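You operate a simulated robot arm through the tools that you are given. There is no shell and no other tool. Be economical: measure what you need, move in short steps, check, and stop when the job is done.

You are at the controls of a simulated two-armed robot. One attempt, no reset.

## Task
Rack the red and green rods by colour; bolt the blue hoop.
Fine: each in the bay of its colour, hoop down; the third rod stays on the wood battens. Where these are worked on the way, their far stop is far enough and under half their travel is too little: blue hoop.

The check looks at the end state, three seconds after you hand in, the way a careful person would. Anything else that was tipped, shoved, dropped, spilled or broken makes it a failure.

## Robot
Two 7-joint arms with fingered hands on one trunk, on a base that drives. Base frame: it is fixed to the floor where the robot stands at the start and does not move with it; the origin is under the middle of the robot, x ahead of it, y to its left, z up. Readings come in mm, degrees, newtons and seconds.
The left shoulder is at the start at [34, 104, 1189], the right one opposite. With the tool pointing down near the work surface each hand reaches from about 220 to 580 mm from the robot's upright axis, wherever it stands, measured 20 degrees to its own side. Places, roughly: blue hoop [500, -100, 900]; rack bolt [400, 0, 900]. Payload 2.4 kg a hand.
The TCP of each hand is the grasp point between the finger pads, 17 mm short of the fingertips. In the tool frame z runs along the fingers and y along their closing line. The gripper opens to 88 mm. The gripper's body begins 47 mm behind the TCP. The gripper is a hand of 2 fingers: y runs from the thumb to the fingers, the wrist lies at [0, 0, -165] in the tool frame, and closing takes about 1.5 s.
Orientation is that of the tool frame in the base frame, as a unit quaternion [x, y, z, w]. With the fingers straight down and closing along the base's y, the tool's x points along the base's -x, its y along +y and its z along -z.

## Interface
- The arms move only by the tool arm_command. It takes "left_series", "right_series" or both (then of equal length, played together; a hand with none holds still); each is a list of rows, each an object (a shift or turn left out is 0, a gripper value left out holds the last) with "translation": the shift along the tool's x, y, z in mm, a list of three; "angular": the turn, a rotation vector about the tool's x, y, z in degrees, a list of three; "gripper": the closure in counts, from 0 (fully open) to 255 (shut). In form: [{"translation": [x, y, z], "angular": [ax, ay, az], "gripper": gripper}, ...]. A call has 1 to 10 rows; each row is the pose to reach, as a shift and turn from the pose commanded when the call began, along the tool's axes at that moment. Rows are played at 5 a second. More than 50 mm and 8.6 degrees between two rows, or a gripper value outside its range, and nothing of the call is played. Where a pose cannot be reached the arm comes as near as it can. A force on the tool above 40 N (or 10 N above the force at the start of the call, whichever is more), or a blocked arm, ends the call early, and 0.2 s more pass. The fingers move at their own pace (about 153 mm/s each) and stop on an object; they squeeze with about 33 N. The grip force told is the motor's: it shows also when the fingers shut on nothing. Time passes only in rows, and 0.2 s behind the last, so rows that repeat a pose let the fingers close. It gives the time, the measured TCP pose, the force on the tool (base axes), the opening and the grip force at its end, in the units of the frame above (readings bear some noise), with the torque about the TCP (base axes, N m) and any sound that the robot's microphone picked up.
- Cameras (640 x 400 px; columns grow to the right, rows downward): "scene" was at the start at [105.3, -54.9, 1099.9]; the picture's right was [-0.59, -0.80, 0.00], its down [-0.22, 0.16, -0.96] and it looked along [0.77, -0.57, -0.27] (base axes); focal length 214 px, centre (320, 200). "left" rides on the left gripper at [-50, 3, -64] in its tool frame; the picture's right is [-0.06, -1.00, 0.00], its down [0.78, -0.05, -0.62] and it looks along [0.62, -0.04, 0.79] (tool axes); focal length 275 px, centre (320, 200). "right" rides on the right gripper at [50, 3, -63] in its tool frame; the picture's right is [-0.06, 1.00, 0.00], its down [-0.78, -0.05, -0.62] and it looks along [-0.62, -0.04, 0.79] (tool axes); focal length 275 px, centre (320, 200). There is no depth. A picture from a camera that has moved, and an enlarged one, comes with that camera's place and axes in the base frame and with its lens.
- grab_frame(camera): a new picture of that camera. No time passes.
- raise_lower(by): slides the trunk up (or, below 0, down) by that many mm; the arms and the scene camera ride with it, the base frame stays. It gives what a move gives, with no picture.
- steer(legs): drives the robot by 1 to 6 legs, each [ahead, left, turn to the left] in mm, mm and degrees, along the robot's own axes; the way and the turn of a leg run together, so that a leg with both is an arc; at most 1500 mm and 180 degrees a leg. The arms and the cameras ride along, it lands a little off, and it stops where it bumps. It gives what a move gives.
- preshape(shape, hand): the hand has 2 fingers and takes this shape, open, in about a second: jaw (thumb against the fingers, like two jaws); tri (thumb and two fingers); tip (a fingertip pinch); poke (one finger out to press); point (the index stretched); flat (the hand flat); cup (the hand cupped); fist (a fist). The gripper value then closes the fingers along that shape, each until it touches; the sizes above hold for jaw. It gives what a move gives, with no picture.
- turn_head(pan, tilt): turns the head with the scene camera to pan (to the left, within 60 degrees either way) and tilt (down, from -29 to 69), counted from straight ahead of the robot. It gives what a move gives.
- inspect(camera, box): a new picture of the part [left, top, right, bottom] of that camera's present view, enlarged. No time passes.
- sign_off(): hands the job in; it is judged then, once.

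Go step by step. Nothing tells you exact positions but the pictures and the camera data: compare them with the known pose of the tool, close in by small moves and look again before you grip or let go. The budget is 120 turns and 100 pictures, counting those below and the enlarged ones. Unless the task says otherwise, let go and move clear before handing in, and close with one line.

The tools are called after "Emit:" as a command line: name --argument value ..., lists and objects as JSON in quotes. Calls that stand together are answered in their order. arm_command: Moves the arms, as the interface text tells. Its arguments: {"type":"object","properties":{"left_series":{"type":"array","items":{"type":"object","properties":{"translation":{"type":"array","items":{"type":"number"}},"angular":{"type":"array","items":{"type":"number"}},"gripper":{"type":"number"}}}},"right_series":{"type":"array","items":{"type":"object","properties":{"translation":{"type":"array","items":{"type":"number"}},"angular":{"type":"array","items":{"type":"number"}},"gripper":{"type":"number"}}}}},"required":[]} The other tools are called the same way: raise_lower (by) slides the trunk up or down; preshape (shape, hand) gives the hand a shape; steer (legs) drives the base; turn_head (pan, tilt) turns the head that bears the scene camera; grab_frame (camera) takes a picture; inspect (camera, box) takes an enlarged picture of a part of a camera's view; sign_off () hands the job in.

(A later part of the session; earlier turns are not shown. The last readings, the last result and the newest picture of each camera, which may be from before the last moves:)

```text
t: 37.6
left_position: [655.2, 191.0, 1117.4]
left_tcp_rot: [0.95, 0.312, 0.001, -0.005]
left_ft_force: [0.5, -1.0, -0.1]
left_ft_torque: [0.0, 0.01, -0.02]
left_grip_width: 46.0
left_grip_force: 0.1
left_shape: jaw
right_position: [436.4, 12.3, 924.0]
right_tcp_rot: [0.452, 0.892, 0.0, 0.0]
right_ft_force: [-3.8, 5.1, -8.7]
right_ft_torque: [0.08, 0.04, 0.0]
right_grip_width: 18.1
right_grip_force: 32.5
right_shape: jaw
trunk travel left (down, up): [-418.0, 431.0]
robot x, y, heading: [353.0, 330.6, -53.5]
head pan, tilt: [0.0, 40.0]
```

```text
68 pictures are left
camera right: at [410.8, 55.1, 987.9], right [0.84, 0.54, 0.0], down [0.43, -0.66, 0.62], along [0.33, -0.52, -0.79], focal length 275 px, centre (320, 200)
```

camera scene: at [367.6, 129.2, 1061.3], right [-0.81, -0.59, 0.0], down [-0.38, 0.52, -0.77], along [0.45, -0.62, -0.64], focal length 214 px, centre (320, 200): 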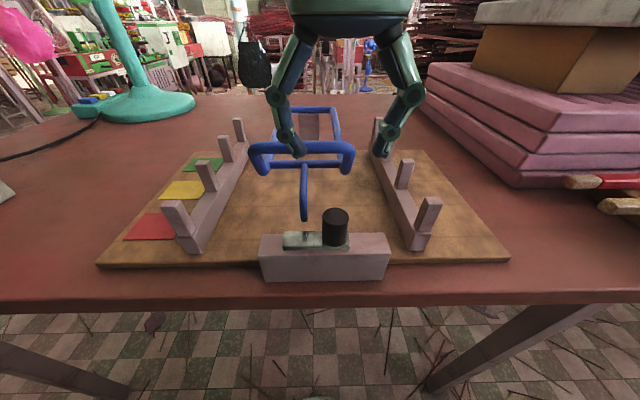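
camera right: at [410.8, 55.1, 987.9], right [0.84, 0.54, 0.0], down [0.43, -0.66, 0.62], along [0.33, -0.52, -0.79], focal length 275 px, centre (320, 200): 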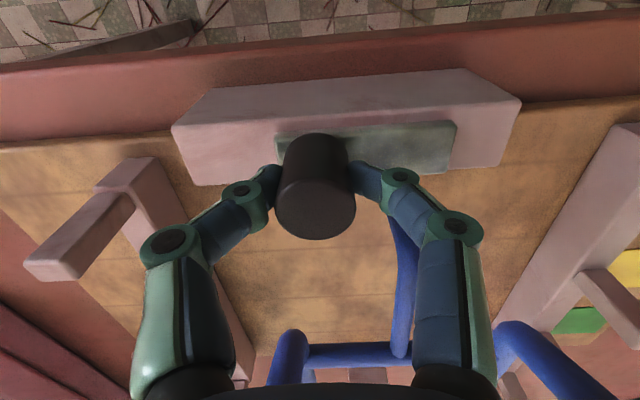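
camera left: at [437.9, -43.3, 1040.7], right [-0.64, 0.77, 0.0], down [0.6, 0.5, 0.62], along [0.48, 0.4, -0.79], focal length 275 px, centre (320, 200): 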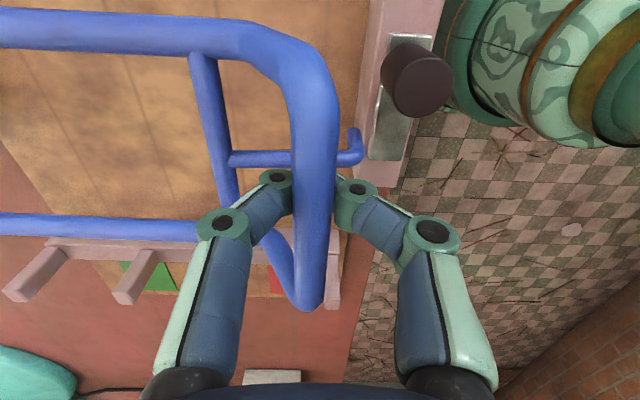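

Knob is gripped. I'll try sliding it to the right in small steps.

Emit:
arm_command --right_series '[{"translation": [0, -2, 0]}, {"translation": [0, -4, 0]}, {"translation": [0, -6, 0]}, {"translation": [0, -9, 0]}, {"translation": [0, -12, 0]}]'

Emit:
grab_frame --camera "right"

```text
t: 38.8
left_position: [655.7, 189.3, 1116.8]
left_tcp_rot: [0.95, 0.312, 0.001, -0.005]
left_ft_force: [0.4, -0.1, -0.1]
left_ft_torque: [-0.04, -0.03, -0.02]
left_grip_width: 46.0
left_grip_force: 0.0
left_shape: jaw
right_position: [425.8, 4.5, 924.6]
right_tcp_rot: [0.45, 0.893, 0.001, 0.0]
right_ft_force: [-2.5, 3.8, -7.8]
right_ft_torque: [0.06, 0.06, 0.01]
right_grip_width: 18.3
right_grip_force: 33.2
right_shape: jaw
trunk travel left (down, up): [-418.0, 431.0]
robot x, y, heading: [353.1, 331.6, -53.5]
head pan, tilt: [0.0, 40.0]
```

```text
67 pictures are left
camera right: at [399.9, 47.1, 987.7], right [0.84, 0.54, 0.0], down [0.43, -0.66, 0.62], along [0.34, -0.52, -0.79], focal length 275 px, centre (320, 200)
```

right: 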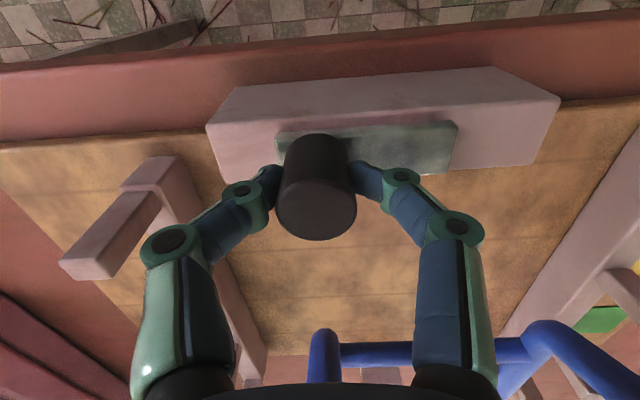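

The plate slid right with the knob, so that's the bolt. I'll continue right to its stop.

Emit:
arm_command --right_series '[{"translation": [0, -4, 0]}, {"translation": [0, -8, 0]}, {"translation": [0, -12, 0]}, {"translation": [0, -16, 0]}, {"translation": [0, -20, 0]}, {"translation": [0, -24, 0]}, {"translation": [0, -28, 0]}]'

Emit:
grab_frame --camera "right"

Emit:
grab_frame --camera "scene"

```text
t: 40.4
left_position: [655.9, 190.2, 1116.4]
left_tcp_rot: [0.95, 0.312, 0.001, -0.005]
left_ft_force: [-0.1, 0.0, -0.1]
left_ft_torque: [0.01, -0.02, 0.01]
left_grip_width: 46.2
left_grip_force: 0.0
left_shape: jaw
right_position: [402.9, -12.4, 921.6]
right_tcp_rot: [0.451, 0.893, 0.001, 0.0]
right_ft_force: [2.1, 6.4, -2.7]
right_ft_torque: [0.11, -0.07, 0.05]
right_grip_width: 21.7
right_grip_force: 33.1
right_shape: jaw
trunk travel left (down, up): [-418.0, 431.0]
robot x, y, heading: [355.9, 336.7, -53.7]
head pan, tilt: [0.0, 40.0]
```

```text
66 pictures are left
camera right: at [377.5, 30.7, 986.2], right [0.84, 0.54, 0.0], down [0.43, -0.66, 0.62], along [0.34, -0.52, -0.79], focal length 275 px, centre (320, 200)
```

right: 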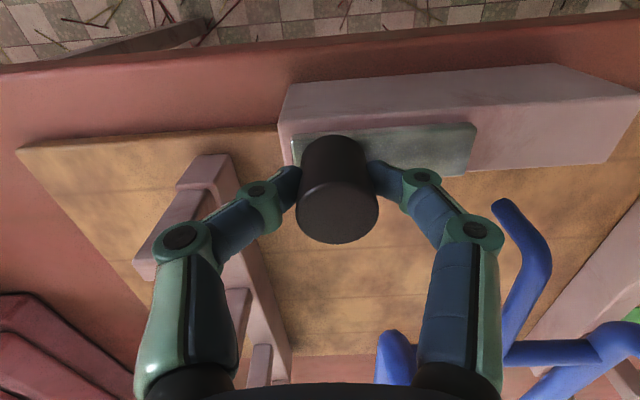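

```text
65 pictures are left
camera scene: at [422.3, 242.8, 1061.3], right [-0.81, -0.59, 0.0], down [-0.38, 0.52, -0.77], along [0.45, -0.62, -0.64], focal length 214 px, centre (320, 200)
```

scene: 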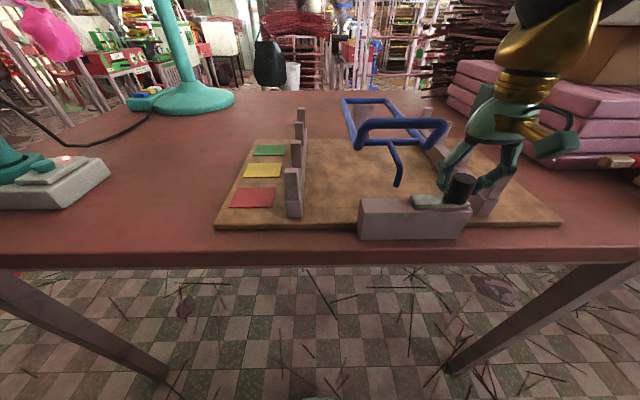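

The bolt is at its right stop, clear of the tang. I'll release the knob, rise, and turn the right hand 90° to take the handle bar.

Emit:
arm_command --right_series '[{"translation": [0, 0, 0], "gripper": 100}, {"translation": [0, 0, 0]}, {"translation": [0, 0, 0]}, {"translation": [0, 0, -45]}, {"translation": [0, 0, -90]}, {"translation": [0, 10, -130]}]'

Emit:
arm_command --right_series '[{"angular": [0, 0, -8.5]}, {"angular": [0, 0, -17]}, {"angular": [0, 0, -25.5]}, {"angular": [0, 0, -34]}, {"angular": [0, 0, -42.5]}, {"angular": [0, 0, -51]}, {"angular": [0, 0, -59.5]}, {"angular": [0, 0, -68]}, {"angular": [0, 0, -76.5]}, {"angular": [0, 0, -85]}]'

Emit:
steer --legs '[[50, 0, 0]]'

Emit:
grab_frame --camera "scene"

```text
t: 41.8
left_position: [655.5, 190.2, 1117.6]
left_tcp_rot: [0.95, 0.312, 0.001, -0.005]
left_ft_force: [0.8, 0.1, 0.1]
left_ft_torque: [0.0, 0.0, 0.03]
left_grip_width: 46.5
left_grip_force: 0.0
left_shape: jaw
right_position: [410.6, -5.2, 1054.8]
right_tcp_rot: [0.45, 0.893, 0.0, 0.0]
right_ft_force: [-0.1, 0.2, 0.5]
right_ft_torque: [-0.05, 0.02, -0.03]
right_grip_width: 53.5
right_grip_force: 0.1
right_shape: jaw
trunk travel left (down, up): [-418.0, 431.0]
robot x, y, heading: [348.8, 335.6, -53.6]
head pan, tilt: [0.0, 40.0]
```

```text
t: 44.0
left_position: [656.3, 189.2, 1117.7]
left_tcp_rot: [0.95, 0.312, 0.001, -0.007]
left_ft_force: [-0.1, -0.5, 0.8]
left_ft_torque: [-0.02, -0.01, 0.0]
left_grip_width: 46.1
left_grip_force: 0.0
left_shape: jaw
right_position: [411.2, -7.7, 1053.3]
right_tcp_rot: [-0.271, 0.963, 0.0, 0.0]
right_ft_force: [0.0, 0.0, -0.2]
right_ft_torque: [0.01, 0.0, 0.03]
right_grip_width: 53.4
right_grip_force: 0.1
right_shape: jaw
trunk travel left (down, up): [-418.0, 431.0]
robot x, y, heading: [358.3, 335.3, -53.6]
head pan, tilt: [0.0, 40.0]
```

```text
t: 44.9
left_position: [684.3, 150.1, 1117.0]
left_tcp_rot: [0.95, 0.313, 0.001, -0.006]
left_ft_force: [0.8, 0.5, 0.2]
left_ft_torque: [-0.01, -0.02, 0.0]
left_grip_width: 46.3
left_grip_force: 0.0
left_shape: jaw
right_position: [441.3, -46.9, 1052.6]
right_tcp_rot: [-0.271, 0.963, 0.0, 0.0]
right_ft_force: [0.0, -0.5, 0.1]
right_ft_torque: [-0.02, -0.01, 0.0]
right_grip_width: 52.9
right_grip_force: 0.0
right_shape: jaw
trunk travel left (down, up): [-418.0, 431.0]
robot x, y, heading: [383.4, 296.9, -53.5]
head pan, tilt: [0.0, 40.0]
```

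```text
64 pictures are left
camera scene: at [451.3, 202.6, 1061.3], right [-0.81, -0.59, 0.0], down [-0.38, 0.52, -0.77], along [0.45, -0.62, -0.64], focal length 214 px, centre (320, 200)
```

scene: 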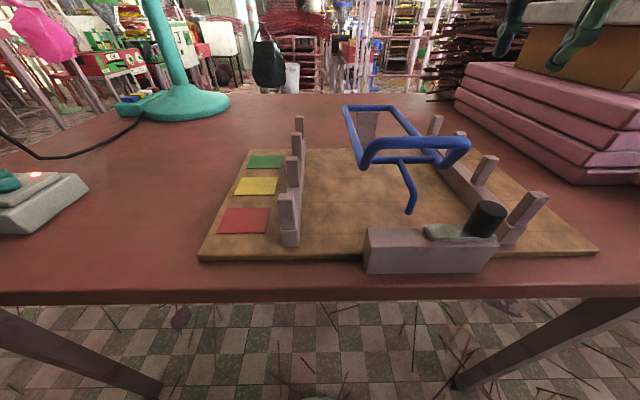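

The bolt is drawn. I'll move the right hand onto the handle bar and close.

Emit:
arm_command --right_series '[{"translation": [-20, 6, 0], "angular": [0, 0, -5]}, {"translation": [-41, 12.6, 0], "angular": [0, 0, -5]}, {"translation": [-41, 12.6, 40], "angular": [0, 0, -5]}, {"translation": [-41, 12.6, 82], "angular": [0, 0, -5]}, {"translation": [-41, 12.6, 82], "angular": [0, 0, -5], "gripper": 255}, {"translation": [-41, 12.6, 82], "angular": [0, 0, -5]}, {"translation": [-41, 12.6, 82], "angular": [0, 0, -5]}, {"translation": [-41, 12.6, 82], "angular": [0, 0, -5]}, {"translation": [-41, 12.6, 82], "angular": [0, 0, -5]}]'

Emit:
grab_frame --camera "right"

```text
t: 46.9
left_position: [686.6, 149.0, 1117.9]
left_tcp_rot: [0.95, 0.312, 0.0, -0.006]
left_ft_force: [0.3, 0.5, 0.3]
left_ft_torque: [-0.04, 0.0, -0.04]
left_grip_width: 46.0
left_grip_force: 0.1
left_shape: jaw
right_position: [473.2, -13.9, 971.4]
right_tcp_rot: [-0.312, 0.95, 0.001, 0.0]
right_ft_force: [3.8, -5.4, -1.9]
right_ft_torque: [0.04, 0.04, 0.0]
right_grip_width: 0.2
right_grip_force: 32.8
right_shape: jaw
trunk travel left (down, up): [-418.0, 431.0]
robot x, y, heading: [383.5, 294.3, -53.6]
head pan, tilt: [0.0, 40.0]
```

```text
63 pictures are left
camera right: at [432.4, -40.1, 1034.4], right [-0.54, 0.84, 0.0], down [0.66, 0.43, 0.62], along [0.52, 0.34, -0.79], focal length 275 px, centre (320, 200)
```

right: 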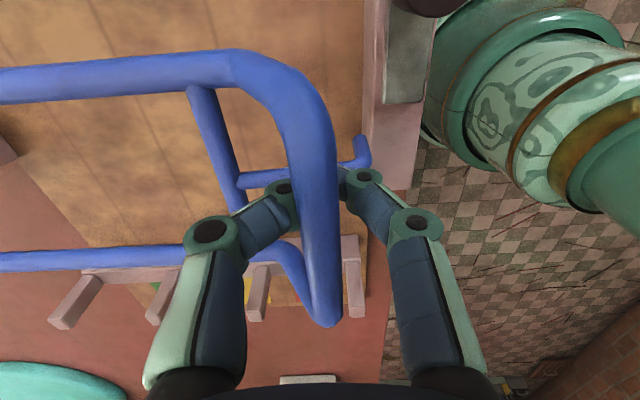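

Wrapped around the bar. Trying the lift along the arc.

Emit:
arm_command --right_series '[{"translation": [0, -1, -6]}, {"translation": [0, -3, -14]}, {"translation": [0, -6, -25]}, {"translation": [0, -10, -36]}]'

Emit:
grab_frame --camera "scene"

```text
t: 47.9
left_position: [686.7, 149.5, 1116.2]
left_tcp_rot: [0.95, 0.313, 0.001, -0.005]
left_ft_force: [-0.3, 0.0, 0.2]
left_ft_torque: [-0.03, 0.01, 0.02]
left_grip_width: 46.1
left_grip_force: 0.0
left_shape: jaw
right_position: [477.1, -21.1, 1006.8]
right_tcp_rot: [-0.313, 0.95, -0.001, 0.0]
right_ft_force: [10.0, -6.7, -5.7]
right_ft_torque: [0.07, 0.07, 0.03]
right_grip_width: 0.2
right_grip_force: 33.0
right_shape: jaw
trunk travel left (down, up): [-418.0, 431.0]
robot x, y, heading: [381.7, 294.6, -53.6]
head pan, tilt: [0.0, 40.0]
```

```text
62 pictures are left
camera scene: at [452.3, 202.1, 1061.1], right [-0.81, -0.59, 0.0], down [-0.38, 0.52, -0.76], along [0.45, -0.62, -0.64], focal length 214 px, centre (320, 200)
```

scene: 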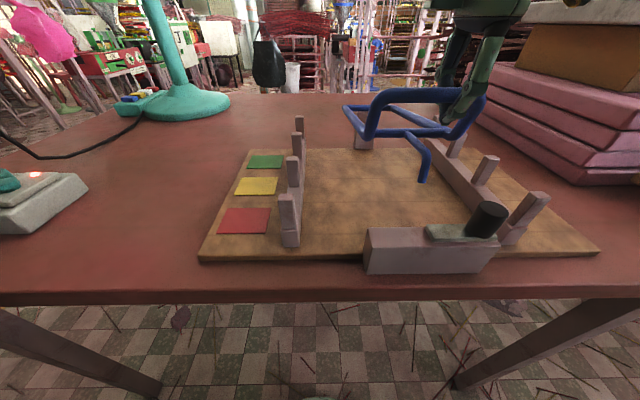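

It opens freely now. I'll continue along the arc, in stages, watching the force.

Emit:
arm_command --right_series '[{"translation": [0, -8, -9]}, {"translation": [0, -12, -19]}, {"translation": [0, -17, -29]}, {"translation": [0, -22.5, -38]}, {"translation": [0, -29, -47]}, {"translation": [0, -35, -56]}, {"translation": [0, -42, -64]}, {"translation": [0, -49, -72]}, {"translation": [0, -64, -87]}, {"translation": [0, -80, -101]}]'

Emit:
grab_frame --camera "scene"

```text
t: 50.1
left_position: [684.1, 150.5, 1117.8]
left_tcp_rot: [0.95, 0.312, 0.002, -0.005]
left_ft_force: [-0.4, 0.5, -1.1]
left_ft_torque: [-0.01, 0.01, 0.0]
left_grip_width: 46.2
left_grip_force: 0.1
left_shape: jaw
right_position: [523.0, -88.7, 1106.7]
right_tcp_rot: [-0.312, 0.95, -0.001, 0.0]
right_ft_force: [-0.8, 1.6, -0.3]
right_ft_torque: [0.02, -0.01, 0.02]
right_grip_width: 0.1
right_grip_force: 33.2
right_shape: jaw
trunk travel left (down, up): [-418.0, 431.0]
robot x, y, heading: [380.7, 295.7, -53.5]
head pan, tilt: [0.0, 40.0]
```

```text
61 pictures are left
camera scene: at [450.9, 203.2, 1061.4], right [-0.81, -0.59, 0.0], down [-0.38, 0.52, -0.77], along [0.45, -0.62, -0.64], focal length 214 px, centre (320, 200)
```

scene: 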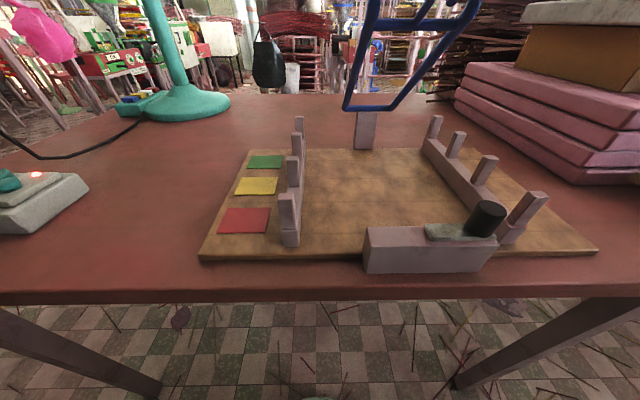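

Smooth. Continuing toward and past vertical.

Emit:
arm_command --right_series '[{"translation": [0, -12, -8]}, {"translation": [0, -24, -16]}, {"translation": [0, -36, -23]}, {"translation": [0, -50, -28]}, {"translation": [0, -64, -33]}, {"translation": [0, -78, -37]}, {"translation": [0, -92, -40]}, {"translation": [0, -106, -43]}, {"translation": [0, -120, -44]}]'

Emit:
turn_head --pan -15 --tilt 15

Emit:
grab_frame --camera "scene"

```text
t: 52.1
left_position: [685.0, 150.9, 1117.7]
left_tcp_rot: [0.95, 0.312, 0.001, -0.005]
left_ft_force: [-0.4, -0.7, -0.4]
left_ft_torque: [0.02, 0.02, 0.02]
left_grip_width: 46.2
left_grip_force: 0.1
left_shape: jaw
right_position: [595.3, -184.5, 1151.2]
right_tcp_rot: [-0.312, 0.95, 0.0, 0.001]
right_ft_force: [-0.3, -0.1, 0.5]
right_ft_torque: [0.04, -0.06, 0.0]
right_grip_width: 0.0
right_grip_force: 32.6
right_shape: jaw
trunk travel left (down, up): [-418.0, 431.0]
robot x, y, heading: [382.1, 295.0, -53.4]
head pan, tilt: [0.0, 40.0]
```

```text
t: 53.0
left_position: [685.3, 152.1, 1117.7]
left_tcp_rot: [0.95, 0.313, 0.001, -0.005]
left_ft_force: [-0.5, -0.1, 0.2]
left_ft_torque: [0.02, 0.01, 0.0]
left_grip_width: 46.2
left_grip_force: 0.1
left_shape: jaw
right_position: [594.5, -184.1, 1150.4]
right_tcp_rot: [-0.312, 0.95, 0.001, 0.001]
right_ft_force: [-1.6, 0.2, -0.1]
right_ft_torque: [-0.02, 0.0, 0.0]
right_grip_width: 0.0
right_grip_force: 33.0
right_shape: jaw
trunk travel left (down, up): [-418.0, 431.0]
robot x, y, heading: [383.6, 297.1, -53.5]
head pan, tilt: [-15.0, 15.0]
```

```text
60 pictures are left
camera scene: at [434.6, 184.5, 1100.8], right [-0.93, -0.36, 0.0], down [-0.09, 0.24, -0.97], along [0.35, -0.9, -0.26], focal length 214 px, centre (320, 200)
```

scene: 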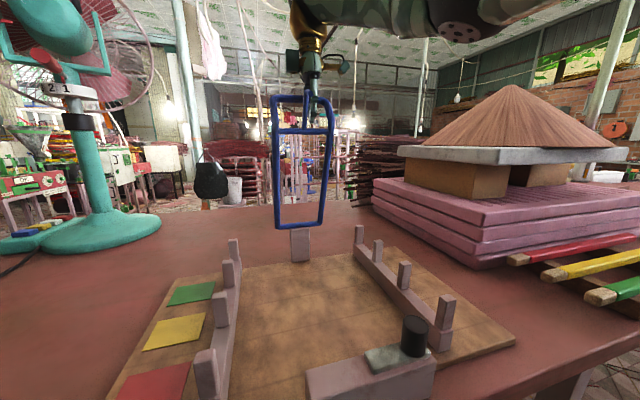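

The hoop is about vertical. I'll push it past vertical toward its far stop.

Emit:
arm_command --right_series '[{"translation": [0, -8, 0]}, {"translation": [0, -16, 0]}, {"translation": [0, -24, 0]}, {"translation": [0, -32, 1]}, {"translation": [0, -40, 3]}, {"translation": [0, -48, 5]}]'

Emit:
grab_frame --camera "scene"

```text
t: 54.4
left_position: [684.8, 151.1, 1117.3]
left_tcp_rot: [0.95, 0.312, 0.001, -0.006]
left_ft_force: [0.2, 0.2, 0.0]
left_ft_torque: [0.0, 0.0, -0.03]
left_grip_width: 46.4
left_grip_force: 0.1
left_shape: jaw
right_position: [611.5, -207.0, 1143.0]
right_tcp_rot: [-0.313, 0.95, 0.0, -0.001]
right_ft_force: [-0.3, 0.1, 0.1]
right_ft_torque: [0.0, 0.02, 0.02]
right_grip_width: 0.1
right_grip_force: 33.3
right_shape: jaw
right hand out of reach, approached as far as the arm can: row 4, 5, 6
trunk travel left (down, up): [-418.0, 431.0]
robot x, y, heading: [379.6, 294.0, -53.8]
head pan, tilt: [-15.0, 15.0]
```

```text
59 pictures are left
camera scene: at [434.9, 184.6, 1100.9], right [-0.93, -0.36, 0.0], down [-0.09, 0.24, -0.97], along [0.35, -0.9, -0.26], focal length 214 px, centre (320, 200)
```

scene: 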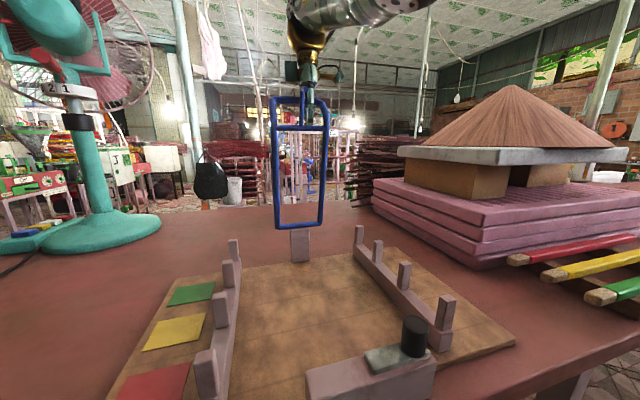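

Arm's reach ends here; I'll nudge the base forward 40 mm to carry the hoop past vertical.

Emit:
steer --legs '[[40, 0, 0]]'

Emit:
grab_frame --camera "right"

Emit:
grab_frame --camera "scene"

```text
t: 55.3
left_position: [709.4, 117.6, 1116.4]
left_tcp_rot: [0.95, 0.312, 0.001, -0.006]
left_ft_force: [0.2, 0.7, 1.0]
left_ft_torque: [0.07, 0.0, 0.01]
left_grip_width: 45.9
left_grip_force: 0.0
left_shape: jaw
right_position: [634.5, -240.3, 1143.0]
right_tcp_rot: [-0.312, 0.95, 0.0, 0.0]
right_ft_force: [-0.6, -0.1, 0.8]
right_ft_torque: [0.02, -0.03, -0.02]
right_grip_width: 0.1
right_grip_force: 33.2
right_shape: jaw
trunk travel left (down, up): [-418.0, 431.0]
robot x, y, heading: [407.6, 264.4, -53.5]
head pan, tilt: [-15.0, 15.0]
```

```text
58 pictures are left
camera right: at [594.0, -266.2, 1207.0], right [-0.54, 0.84, 0.0], down [0.66, 0.43, 0.62], along [0.52, 0.34, -0.79], focal length 275 px, centre (320, 200)
```

right: 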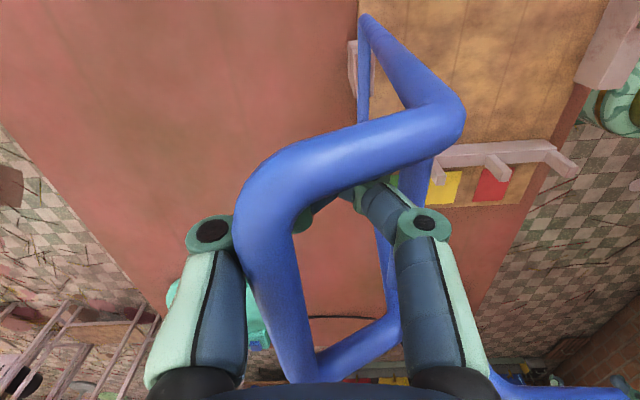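

```text
57 pictures are left
camera scene: at [458.6, 151.9, 1100.8], right [-0.93, -0.36, 0.0], down [-0.09, 0.24, -0.97], along [0.35, -0.9, -0.26], focal length 214 px, centre (320, 200)
```

scene: 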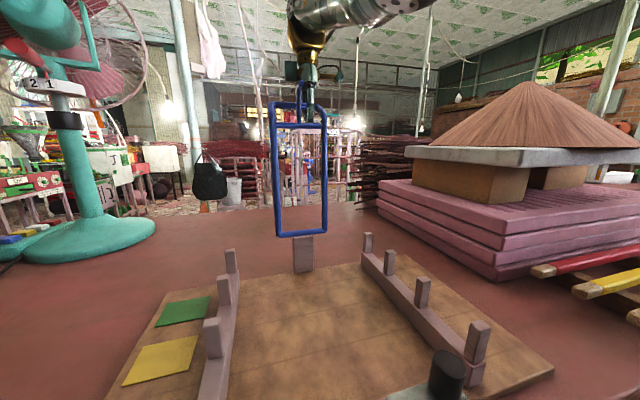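

The hoop is just past vertical with no stop felt yet; another 40 mm.

Emit:
steer --legs '[[40, 0, 0]]'

Emit:
grab_frame --camera "right"

Emit:
grab_frame --camera "scene"

```text
t: 56.2
left_position: [731.7, 85.5, 1116.3]
left_tcp_rot: [0.95, 0.313, 0.001, -0.006]
left_ft_force: [0.0, 0.8, -1.3]
left_ft_torque: [0.01, -0.01, 0.03]
left_grip_width: 46.1
left_grip_force: 0.0
left_shape: jaw
right_position: [658.3, -273.5, 1144.4]
right_tcp_rot: [-0.313, 0.95, 0.001, 0.001]
right_ft_force: [-0.5, 0.2, 0.0]
right_ft_torque: [-0.02, -0.01, 0.02]
right_grip_width: 0.0
right_grip_force: 32.9
right_shape: jaw
trunk travel left (down, up): [-418.0, 431.0]
robot x, y, heading: [429.8, 232.0, -53.5]
head pan, tilt: [-15.0, 15.0]
```

```text
56 pictures are left
camera right: at [617.6, -298.7, 1207.0], right [-0.54, 0.84, 0.0], down [0.66, 0.43, 0.62], along [0.52, 0.34, -0.79], focal length 275 px, centre (320, 200)
```

right: 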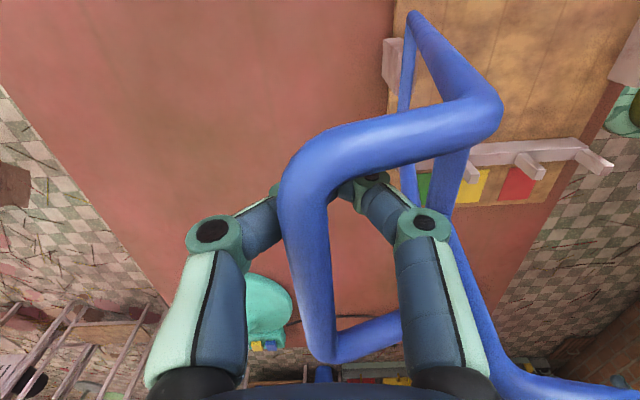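

```text
55 pictures are left
camera scene: at [482.4, 119.4, 1100.8], right [-0.93, -0.36, 0.0], down [-0.09, 0.24, -0.97], along [0.35, -0.9, -0.26], focal length 214 px, centre (320, 200)
```

scene: 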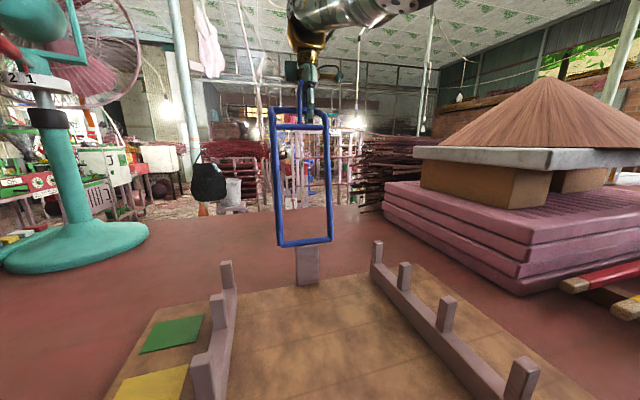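

The hoop now lags the hand, likely at its stop. I'll open the fingers and see whether the bar stays put.

Emit:
arm_command --right_series '[{"translation": [0, 0, 0], "gripper": 60}, {"translation": [0, 0, 0]}, {"translation": [0, 0, 0]}, {"translation": [0, 0, 0]}]'

Emit:
grab_frame --camera "right"

```text
t: 57.2
left_position: [732.2, 85.7, 1116.7]
left_tcp_rot: [0.95, 0.312, 0.001, -0.005]
left_ft_force: [0.6, -0.5, -0.1]
left_ft_torque: [0.04, 0.0, 0.02]
left_grip_width: 46.3
left_grip_force: 0.0
left_shape: jaw
right_position: [659.5, -272.6, 1143.1]
right_tcp_rot: [-0.312, 0.95, 0.0, 0.0]
right_ft_force: [0.9, 0.0, 0.2]
right_ft_torque: [0.0, 0.05, 0.01]
right_grip_width: 66.5
right_grip_force: 0.1
right_shape: jaw
trunk travel left (down, up): [-418.0, 431.0]
robot x, y, heading: [430.4, 225.2, -53.6]
head pan, tilt: [-15.0, 15.0]
```

```text
54 pictures are left
camera right: at [617.2, -298.1, 1207.4], right [-0.54, 0.84, 0.0], down [0.66, 0.43, 0.62], along [0.52, 0.34, -0.79], focal length 275 px, centre (320, 200)
```

right: 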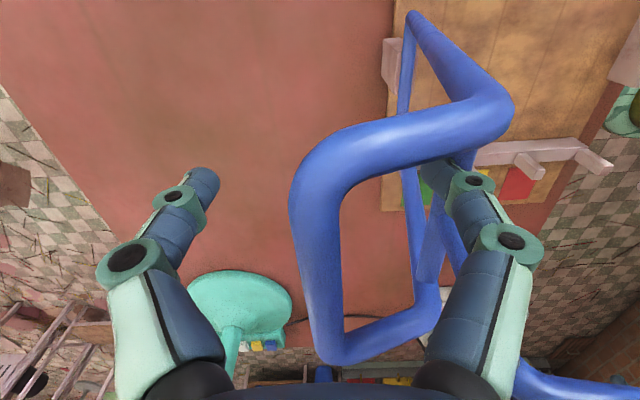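

Emit:
arm_command --right_series '[{"translation": [0, 0, -10]}, {"translation": [0, 0, -20]}, {"translation": [0, 0, -20]}, {"translation": [0, 0, -20]}]'

Emit:
grab_frame --camera "right"

Emit:
grab_frame --camera "scene"

```text
t: 58.2
left_position: [732.8, 85.7, 1116.2]
left_tcp_rot: [0.95, 0.312, 0.001, -0.006]
left_ft_force: [0.0, 0.1, -1.1]
left_ft_torque: [-0.04, 0.02, 0.01]
left_grip_width: 46.1
left_grip_force: 0.1
left_shape: jaw
right_position: [654.0, -269.5, 1163.3]
right_tcp_rot: [-0.312, 0.95, 0.001, 0.001]
right_ft_force: [0.7, 0.3, 0.6]
right_ft_torque: [0.01, -0.03, 0.01]
right_grip_width: 67.3
right_grip_force: 0.2
right_shape: jaw
right hand out of reach, approached as far as the arm can: row 2, 3, 4
trunk travel left (down, up): [-418.0, 431.0]
robot x, y, heading: [434.2, 229.3, -53.5]
head pan, tilt: [-15.0, 15.0]
```

```text
53 pictures are left
camera right: at [612.7, -295.8, 1226.6], right [-0.54, 0.84, 0.0], down [0.66, 0.43, 0.62], along [0.52, 0.33, -0.79], focal length 275 px, centre (320, 200)
```

right: 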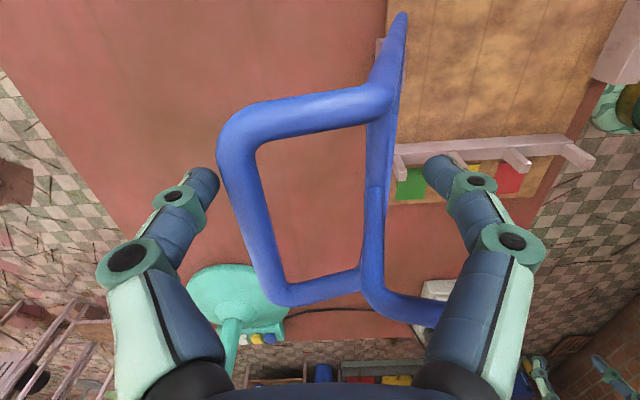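

```text
52 pictures are left
camera scene: at [482.0, 119.9, 1100.9], right [-0.93, -0.36, 0.0], down [-0.09, 0.24, -0.97], along [0.35, -0.9, -0.26], focal length 214 px, centre (320, 200)
```

scene: 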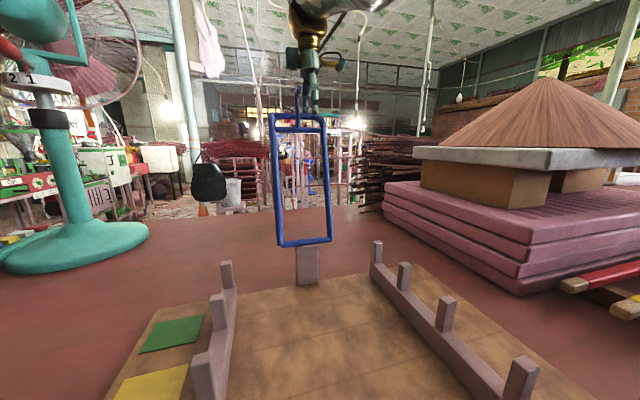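

The hoop leans back past vertical and stays open by itself. I'll raise the trunk to lift the hand clear, then back off.

Emit:
raise_lower --by 90

Emit:
grab_frame --camera "right"

```text
t: 59.4
left_position: [732.5, 86.0, 1207.6]
left_tcp_rot: [0.95, 0.311, 0.001, -0.006]
left_ft_force: [-0.6, 0.3, 0.1]
left_ft_torque: [-0.02, 0.01, 0.03]
left_grip_width: 46.1
left_grip_force: 0.0
left_shape: jaw
right_position: [650.6, -263.7, 1267.6]
right_tcp_rot: [-0.312, 0.95, -0.014, 0.004]
right_ft_force: [0.2, -0.2, 0.1]
right_ft_torque: [-0.02, 0.02, -0.01]
right_grip_width: 67.3
right_grip_force: 0.0
right_shape: jaw
trunk travel left (down, up): [-508.0, 341.0]
robot x, y, heading: [431.3, 231.8, -53.8]
head pan, tilt: [-15.0, 15.0]
```

```text
51 pictures are left
camera right: at [608.6, -288.7, 1330.8], right [-0.54, 0.84, -0.03], down [0.65, 0.44, 0.62], along [0.53, 0.32, -0.78], focal length 275 px, centre (320, 200)
```

right: 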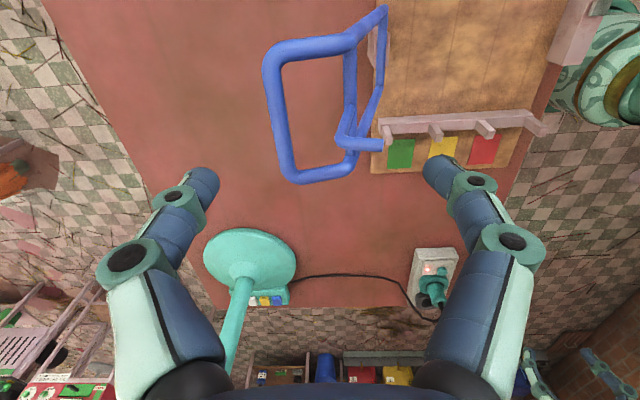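

The hand is clear and the hoop stays open. I'll retract the right arm and drive to the rods.

Emit:
arm_command --right_series '[{"translation": [0, 40, 0]}, {"translation": [0, 80, 0]}, {"translation": [0, 120, 0]}, {"translation": [0, 160, 0]}, {"translation": [0, 190, 0]}]'

Emit:
steer --legs '[[-70, 0, 0], [0, -560, 0]]'

Emit:
turn_head --pan -20 --tilt 45

Emit:
grab_frame --camera "scene"

Emit:
grab_frame --camera "right"

```text
t: 60.6
left_position: [732.3, 87.3, 1208.4]
left_tcp_rot: [0.95, 0.312, 0.001, -0.005]
left_ft_force: [0.0, -0.1, 0.2]
left_ft_torque: [0.01, 0.01, -0.02]
left_grip_width: 46.1
left_grip_force: 0.0
left_shape: jaw
right_position: [538.4, -106.6, 1263.3]
right_tcp_rot: [-0.31, 0.951, -0.013, 0.003]
right_ft_force: [0.3, 0.7, -0.2]
right_ft_torque: [0.0, 0.01, 0.03]
right_grip_width: 67.2
right_grip_force: 0.1
right_shape: jaw
trunk travel left (down, up): [-508.0, 341.0]
robot x, y, heading: [427.0, 230.5, -53.7]
head pan, tilt: [-15.0, 15.0]
```

```text
t: 64.5
left_position: [227.7, -198.7, 1207.9]
left_tcp_rot: [0.95, 0.312, 0.001, -0.005]
left_ft_force: [0.3, 0.1, 0.0]
left_ft_torque: [0.0, 0.02, -0.03]
left_grip_width: 46.1
left_grip_force: 0.1
left_shape: jaw
right_position: [34.0, -392.3, 1262.2]
right_tcp_rot: [-0.311, 0.95, -0.013, 0.005]
right_ft_force: [0.1, 0.3, 0.2]
right_ft_torque: [-0.03, 0.0, -0.01]
right_grip_width: 67.2
right_grip_force: 0.0
right_shape: jaw
trunk travel left (down, up): [-508.0, 341.0]
robot x, y, heading: [-73.7, -51.9, -53.8]
head pan, tilt: [-15.0, 15.0]
```

```text
t: 65.5
left_position: [227.6, -198.1, 1207.2]
left_tcp_rot: [0.95, 0.312, 0.001, -0.005]
left_ft_force: [0.0, -0.2, -1.0]
left_ft_torque: [0.01, -0.01, 0.02]
left_grip_width: 46.2
left_grip_force: 0.1
left_shape: jaw
right_position: [34.1, -392.8, 1261.3]
right_tcp_rot: [-0.312, 0.95, -0.013, 0.004]
right_ft_force: [0.7, 0.8, 0.7]
right_ft_torque: [0.02, -0.02, 0.0]
right_grip_width: 67.4
right_grip_force: 0.0
right_shape: jaw
trunk travel left (down, up): [-508.0, 341.0]
robot x, y, heading: [-78.3, -52.2, -53.8]
head pan, tilt: [-20.0, 45.0]
```

```text
50 pictures are left
camera scene: at [-34.5, -153.9, 1144.7], right [-0.96, -0.28, 0.0], down [-0.2, 0.68, -0.71], along [0.2, -0.68, -0.71], focal length 214 px, centre (320, 200)
```

scene: 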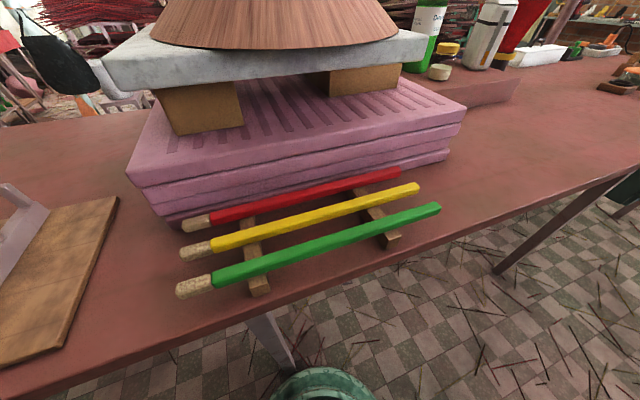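

```text
49 pictures are left
camera right: at [-7.6, -416.5, 1325.5], right [-0.54, 0.84, -0.03], down [0.65, 0.44, 0.62], along [0.53, 0.32, -0.78], focal length 275 px, centre (320, 200)
```

right: 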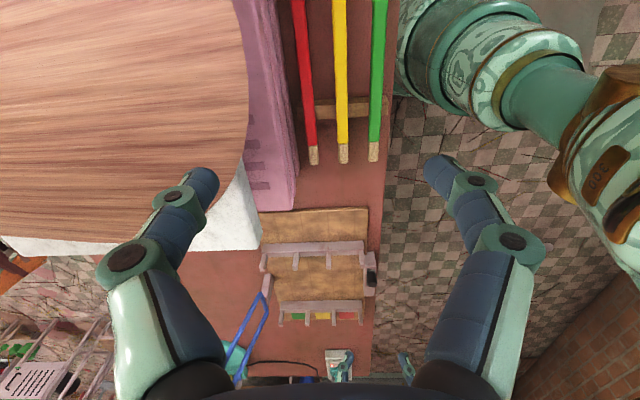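

The rods lie at about f 267 (green), 323 (yellow), 379 (red), spanning l −396…11. I'll lower the trunk and hover over the green rod's middle to look closely.

Emit:
raise_lower --by -90

Emit:
arm_command --right_series '[{"translation": [-4, 25, 20], "angular": [-1.5, 0, 0]}, {"translation": [-8, 50, 50], "angular": [-1.5, 0, 0]}, {"translation": [-12, 69, 90], "angular": [-1.5, 0, 0]}, {"translation": [-12, 69, 130], "angular": [-1.5, 0, 0]}, {"translation": [-12, 69, 165], "angular": [-1.5, 0, 0]}, {"translation": [-12, 69, 195], "angular": [-1.5, 0, 0]}]'

Emit:
grab_frame --camera "right"

Emit:
grab_frame --camera "scene"

```text
t: 66.7
left_position: [227.4, -198.7, 1117.3]
left_tcp_rot: [0.95, 0.311, 0.002, -0.006]
left_ft_force: [0.5, 0.2, 0.0]
left_ft_torque: [0.0, -0.01, -0.01]
left_grip_width: 46.2
left_grip_force: 0.0
left_shape: jaw
right_position: [34.4, -391.9, 1171.3]
right_tcp_rot: [-0.311, 0.95, -0.013, 0.004]
right_ft_force: [-0.4, -0.1, -0.1]
right_ft_torque: [0.02, -0.03, 0.02]
right_grip_width: 67.0
right_grip_force: 0.0
right_shape: jaw
trunk travel left (down, up): [-418.0, 431.0]
robot x, y, heading: [-75.0, -53.4, -53.7]
head pan, tilt: [-20.0, 45.0]
```

```text
t: 68.1
left_position: [228.0, -198.4, 1116.9]
left_tcp_rot: [0.95, 0.312, 0.001, -0.005]
left_ft_force: [0.9, -0.2, -0.7]
left_ft_torque: [-0.02, 0.03, -0.02]
left_grip_width: 46.1
left_grip_force: 0.0
left_shape: jaw
right_position: [10.6, -333.2, 974.2]
right_tcp_rot: [-0.311, 0.95, 0.0, 0.0]
right_ft_force: [0.2, -0.1, -0.3]
right_ft_torque: [0.01, -0.01, 0.03]
right_grip_width: 67.3
right_grip_force: 0.0
right_shape: jaw
trunk travel left (down, up): [-418.0, 431.0]
robot x, y, heading: [-74.8, -56.3, -53.6]
head pan, tilt: [-20.0, 45.0]
```

```text
48 pictures are left
camera right: at [-31.1, -357.8, 1037.5], right [-0.54, 0.84, 0.0], down [0.66, 0.43, 0.62], along [0.52, 0.33, -0.79], focal length 275 px, centre (320, 200)
```

right: 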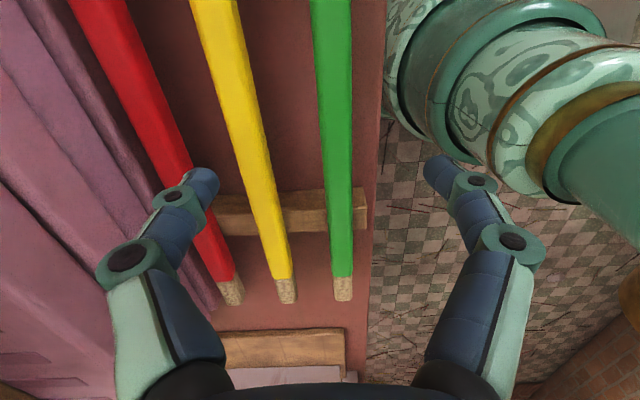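

```text
47 pictures are left
camera scene: at [-33.5, -155.3, 1054.1], right [-0.96, -0.28, 0.0], down [-0.2, 0.68, -0.71], along [0.2, -0.68, -0.71], focal length 214 px, centre (320, 200)
```

scene: 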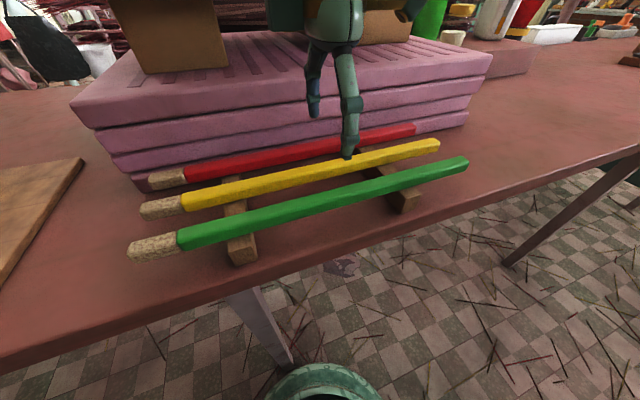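

Green's axis is about f 266.5 and its centre near z 880; the TCP is 8 mm too far forward. I'll narrow the fingers, correct, descend and grip it.

Emit:
arm_command --right_series '[{"translation": [0, 8, 0], "gripper": 125}, {"translation": [0, 8, 20]}, {"translation": [0, 8, 50]}, {"translation": [0, 8, 75]}, {"translation": [0, 8, 92]}]'

Emit:
grab_frame --camera "right"

Emit:
grab_frame --camera "scene"

```text
t: 69.3
left_position: [227.7, -198.4, 1117.2]
left_tcp_rot: [0.95, 0.311, 0.0, -0.005]
left_ft_force: [0.4, 0.8, 0.0]
left_ft_torque: [0.02, -0.02, 0.03]
left_grip_width: 46.0
left_grip_force: 0.0
left_shape: jaw
right_position: [4.0, -326.0, 883.3]
right_tcp_rot: [-0.312, 0.95, -0.001, 0.001]
right_ft_force: [-0.2, 0.1, -0.1]
right_ft_torque: [0.03, -0.01, 0.0]
right_grip_width: 45.4
right_grip_force: 0.2
right_shape: jaw
trunk travel left (down, up): [-418.0, 431.0]
robot x, y, heading: [-75.5, -54.4, -53.8]
head pan, tilt: [-20.0, 45.0]
```

```text
46 pictures are left
camera right: at [-38.4, -352.0, 946.9], right [-0.54, 0.84, 0.0], down [0.66, 0.43, 0.62], along [0.52, 0.33, -0.79], focal length 275 px, centre (320, 200)
```

right: 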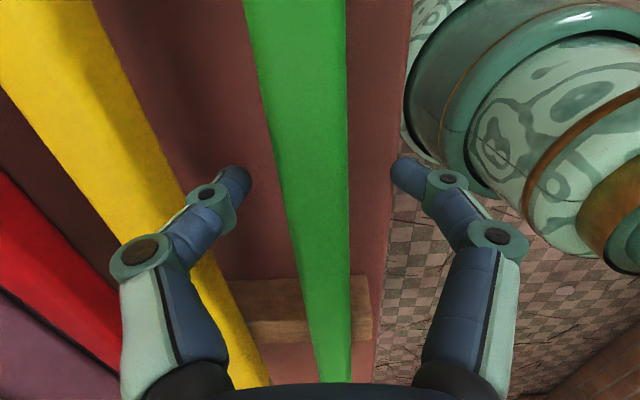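

```text
45 pictures are left
camera scene: at [-33.6, -155.3, 1054.1], right [-0.96, -0.28, 0.0], down [-0.2, 0.68, -0.71], along [0.2, -0.68, -0.71], focal length 214 px, centre (320, 200)
```

scene: 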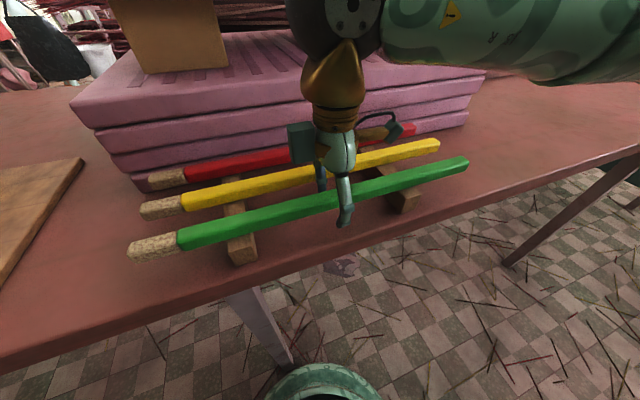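

The fingers straddle green. Closing and lifting straight up 20 mm to check.

Emit:
arm_command --right_series '[{"translation": [0, 1, 0], "gripper": 255}, {"translation": [0, 1, 0]}, {"translation": [0, 1, 0]}, {"translation": [0, 1, 0]}, {"translation": [0, 1, 0]}, {"translation": [0, 1, -6]}, {"translation": [0, 1, -14]}, {"translation": [0, 1, -25]}]'

Emit:
grab_frame --camera "scene"

```text
t: 71.1
left_position: [228.2, -198.9, 1117.3]
left_tcp_rot: [0.95, 0.311, 0.0, -0.005]
left_ft_force: [-1.3, 0.4, -0.5]
left_ft_torque: [-0.02, 0.03, -0.03]
left_grip_width: 46.3
left_grip_force: 0.1
left_shape: jaw
right_position: [1.8, -327.8, 909.0]
right_tcp_rot: [-0.312, 0.95, 0.0, 0.0]
right_ft_force: [0.2, -0.8, -0.4]
right_ft_torque: [0.02, -0.04, 0.01]
right_grip_width: 14.9
right_grip_force: 33.1
right_shape: jaw
trunk travel left (down, up): [-418.0, 431.0]
robot x, y, heading: [-72.0, -54.1, -53.7]
head pan, tilt: [-20.0, 45.0]
```

```text
44 pictures are left
camera scene: at [-33.5, -155.3, 1054.1], right [-0.96, -0.28, 0.0], down [-0.2, 0.68, -0.71], along [0.2, -0.68, -0.71], focal length 214 px, centre (320, 200)
```

scene: 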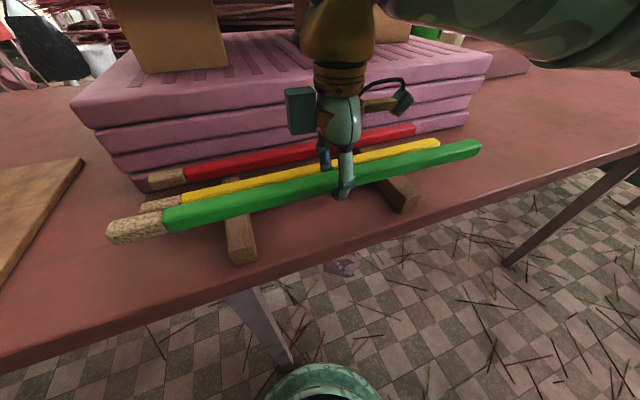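

Green is held level at its middle. The rack posts come out at f ≈ 278/356/427/502, so the bays are centred near 317 (red), 391 (yellow), 464 (green). I'll lift it and carry it over.

Emit:
arm_command --right_series '[{"translation": [0, 0, -30]}, {"translation": [0, 0, -60]}, {"translation": [0, 0, -90]}, {"translation": [0, 0, -110]}]'

Emit:
steer --legs '[[0, 565, 0]]'

Emit:
turn_head --pan -10 --tilt 30

Emit:
grab_frame --camera "scene"

Emit:
grab_frame --camera "right"

```text
t: 72.1
left_position: [228.4, -197.4, 1118.2]
left_tcp_rot: [0.95, 0.312, 0.001, -0.005]
left_ft_force: [-1.1, 0.3, 0.7]
left_ft_torque: [0.06, -0.01, 0.02]
left_grip_width: 46.1
left_grip_force: 0.1
left_shape: jaw
right_position: [2.0, -324.4, 1018.2]
right_tcp_rot: [-0.312, 0.95, -0.001, 0.0]
right_ft_force: [-0.1, -0.3, -0.9]
right_ft_torque: [-0.04, -0.02, 0.0]
right_grip_width: 15.1
right_grip_force: 33.0
right_shape: jaw
trunk travel left (down, up): [-418.0, 431.0]
robot x, y, heading: [-73.0, -53.9, -53.7]
head pan, tilt: [-20.0, 45.0]
```

```text
t: 75.3
left_position: [680.5, 135.1, 1116.3]
left_tcp_rot: [0.95, 0.312, 0.001, -0.006]
left_ft_force: [0.8, -1.1, 0.4]
left_ft_torque: [0.01, -0.01, 0.04]
left_grip_width: 46.4
left_grip_force: 0.0
left_shape: jaw
right_position: [454.3, 9.1, 1018.4]
right_tcp_rot: [-0.311, 0.95, -0.001, -0.001]
right_ft_force: [-0.5, -0.3, 0.2]
right_ft_torque: [0.01, -0.01, -0.01]
right_grip_width: 15.3
right_grip_force: 33.2
right_shape: jaw
trunk travel left (down, up): [-418.0, 431.0]
robot x, y, heading: [376.2, 275.5, -53.9]
head pan, tilt: [-20.0, 45.0]
```

```text
t: 76.1
left_position: [681.8, 134.5, 1117.3]
left_tcp_rot: [0.95, 0.312, 0.001, -0.005]
left_ft_force: [-0.4, -0.1, 0.8]
left_ft_torque: [-0.01, 0.0, 0.01]
left_grip_width: 46.1
left_grip_force: 0.1
left_shape: jaw
right_position: [455.6, 8.8, 1018.4]
right_tcp_rot: [-0.312, 0.95, -0.001, 0.001]
right_ft_force: [-0.2, 0.6, -1.0]
right_ft_torque: [0.0, -0.01, 0.0]
right_grip_width: 15.1
right_grip_force: 32.9
right_shape: jaw
trunk travel left (down, up): [-418.0, 431.0]
robot x, y, heading: [380.7, 280.7, -53.7]
head pan, tilt: [-10.0, 30.0]
```

```text
43 pictures are left
camera scene: at [437.1, 174.9, 1076.6], right [-0.9, -0.44, 0.0], down [-0.22, 0.45, -0.87], along [0.38, -0.78, -0.5], focal length 214 px, centre (320, 200)
```

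scene: 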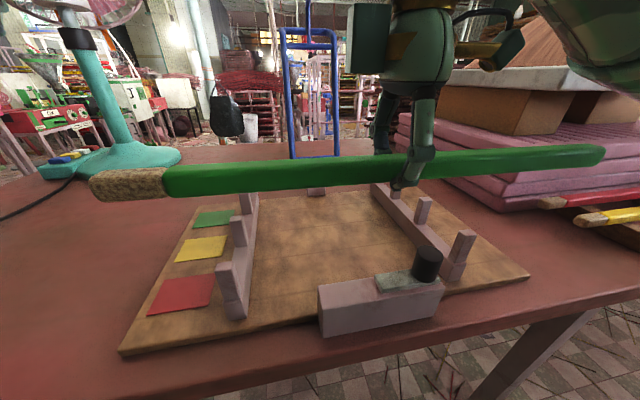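

```text
42 pictures are left
camera right: at [414.6, -16.7, 1081.1], right [-0.54, 0.84, 0.0], down [0.66, 0.43, 0.62], along [0.52, 0.33, -0.79], focal length 275 px, centre (320, 200)
```

right: 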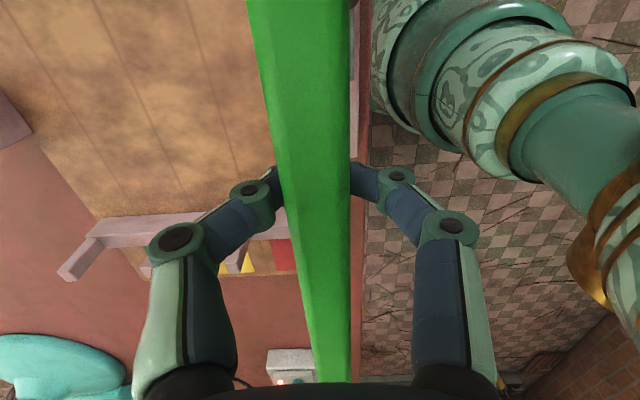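

Green is over the rack. I'll extend it forward to the green bay at this height and look.

Emit:
arm_command --right_series '[{"translation": [0, -40, 0]}, {"translation": [0, -80, 0]}, {"translation": [0, -120, 0]}, {"translation": [0, -160, 0]}, {"translation": [0, -195, 0]}]'

Emit:
grab_frame --camera "scene"

Emit:
grab_frame --camera "right"

```text
t: 77.3
left_position: [681.5, 134.5, 1117.4]
left_tcp_rot: [0.95, 0.312, 0.001, -0.006]
left_ft_force: [-1.2, -0.1, 0.5]
left_ft_torque: [0.02, -0.01, 0.01]
left_grip_width: 45.8
left_grip_force: 0.1
left_shape: jaw
right_position: [571.2, -147.0, 1013.9]
right_tcp_rot: [-0.312, 0.95, -0.001, 0.0]
right_ft_force: [-0.5, -0.1, -1.2]
right_ft_torque: [0.01, -0.04, -0.03]
right_grip_width: 15.0
right_grip_force: 32.9
right_shape: jaw
trunk travel left (down, up): [-418.0, 431.0]
robot x, y, heading: [380.1, 277.6, -53.7]
head pan, tilt: [-10.0, 30.0]
```

```text
41 pictures are left
camera scene: at [437.3, 174.8, 1076.7], right [-0.9, -0.44, 0.0], down [-0.22, 0.45, -0.87], along [0.38, -0.78, -0.5], focal length 214 px, centre (320, 200)
```

scene: 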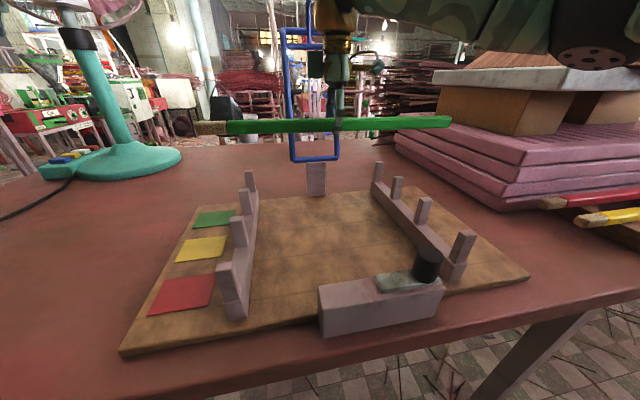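

```text
40 pictures are left
camera right: at [529.8, -173.0, 1077.4], right [-0.54, 0.84, 0.0], down [0.66, 0.43, 0.62], along [0.52, 0.33, -0.79], focal length 275 px, centre (320, 200)
```

right: 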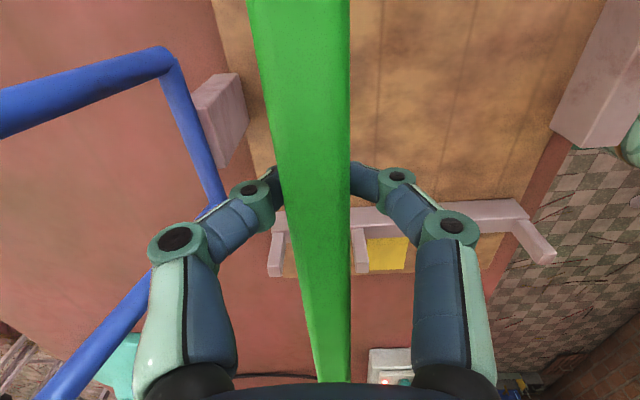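

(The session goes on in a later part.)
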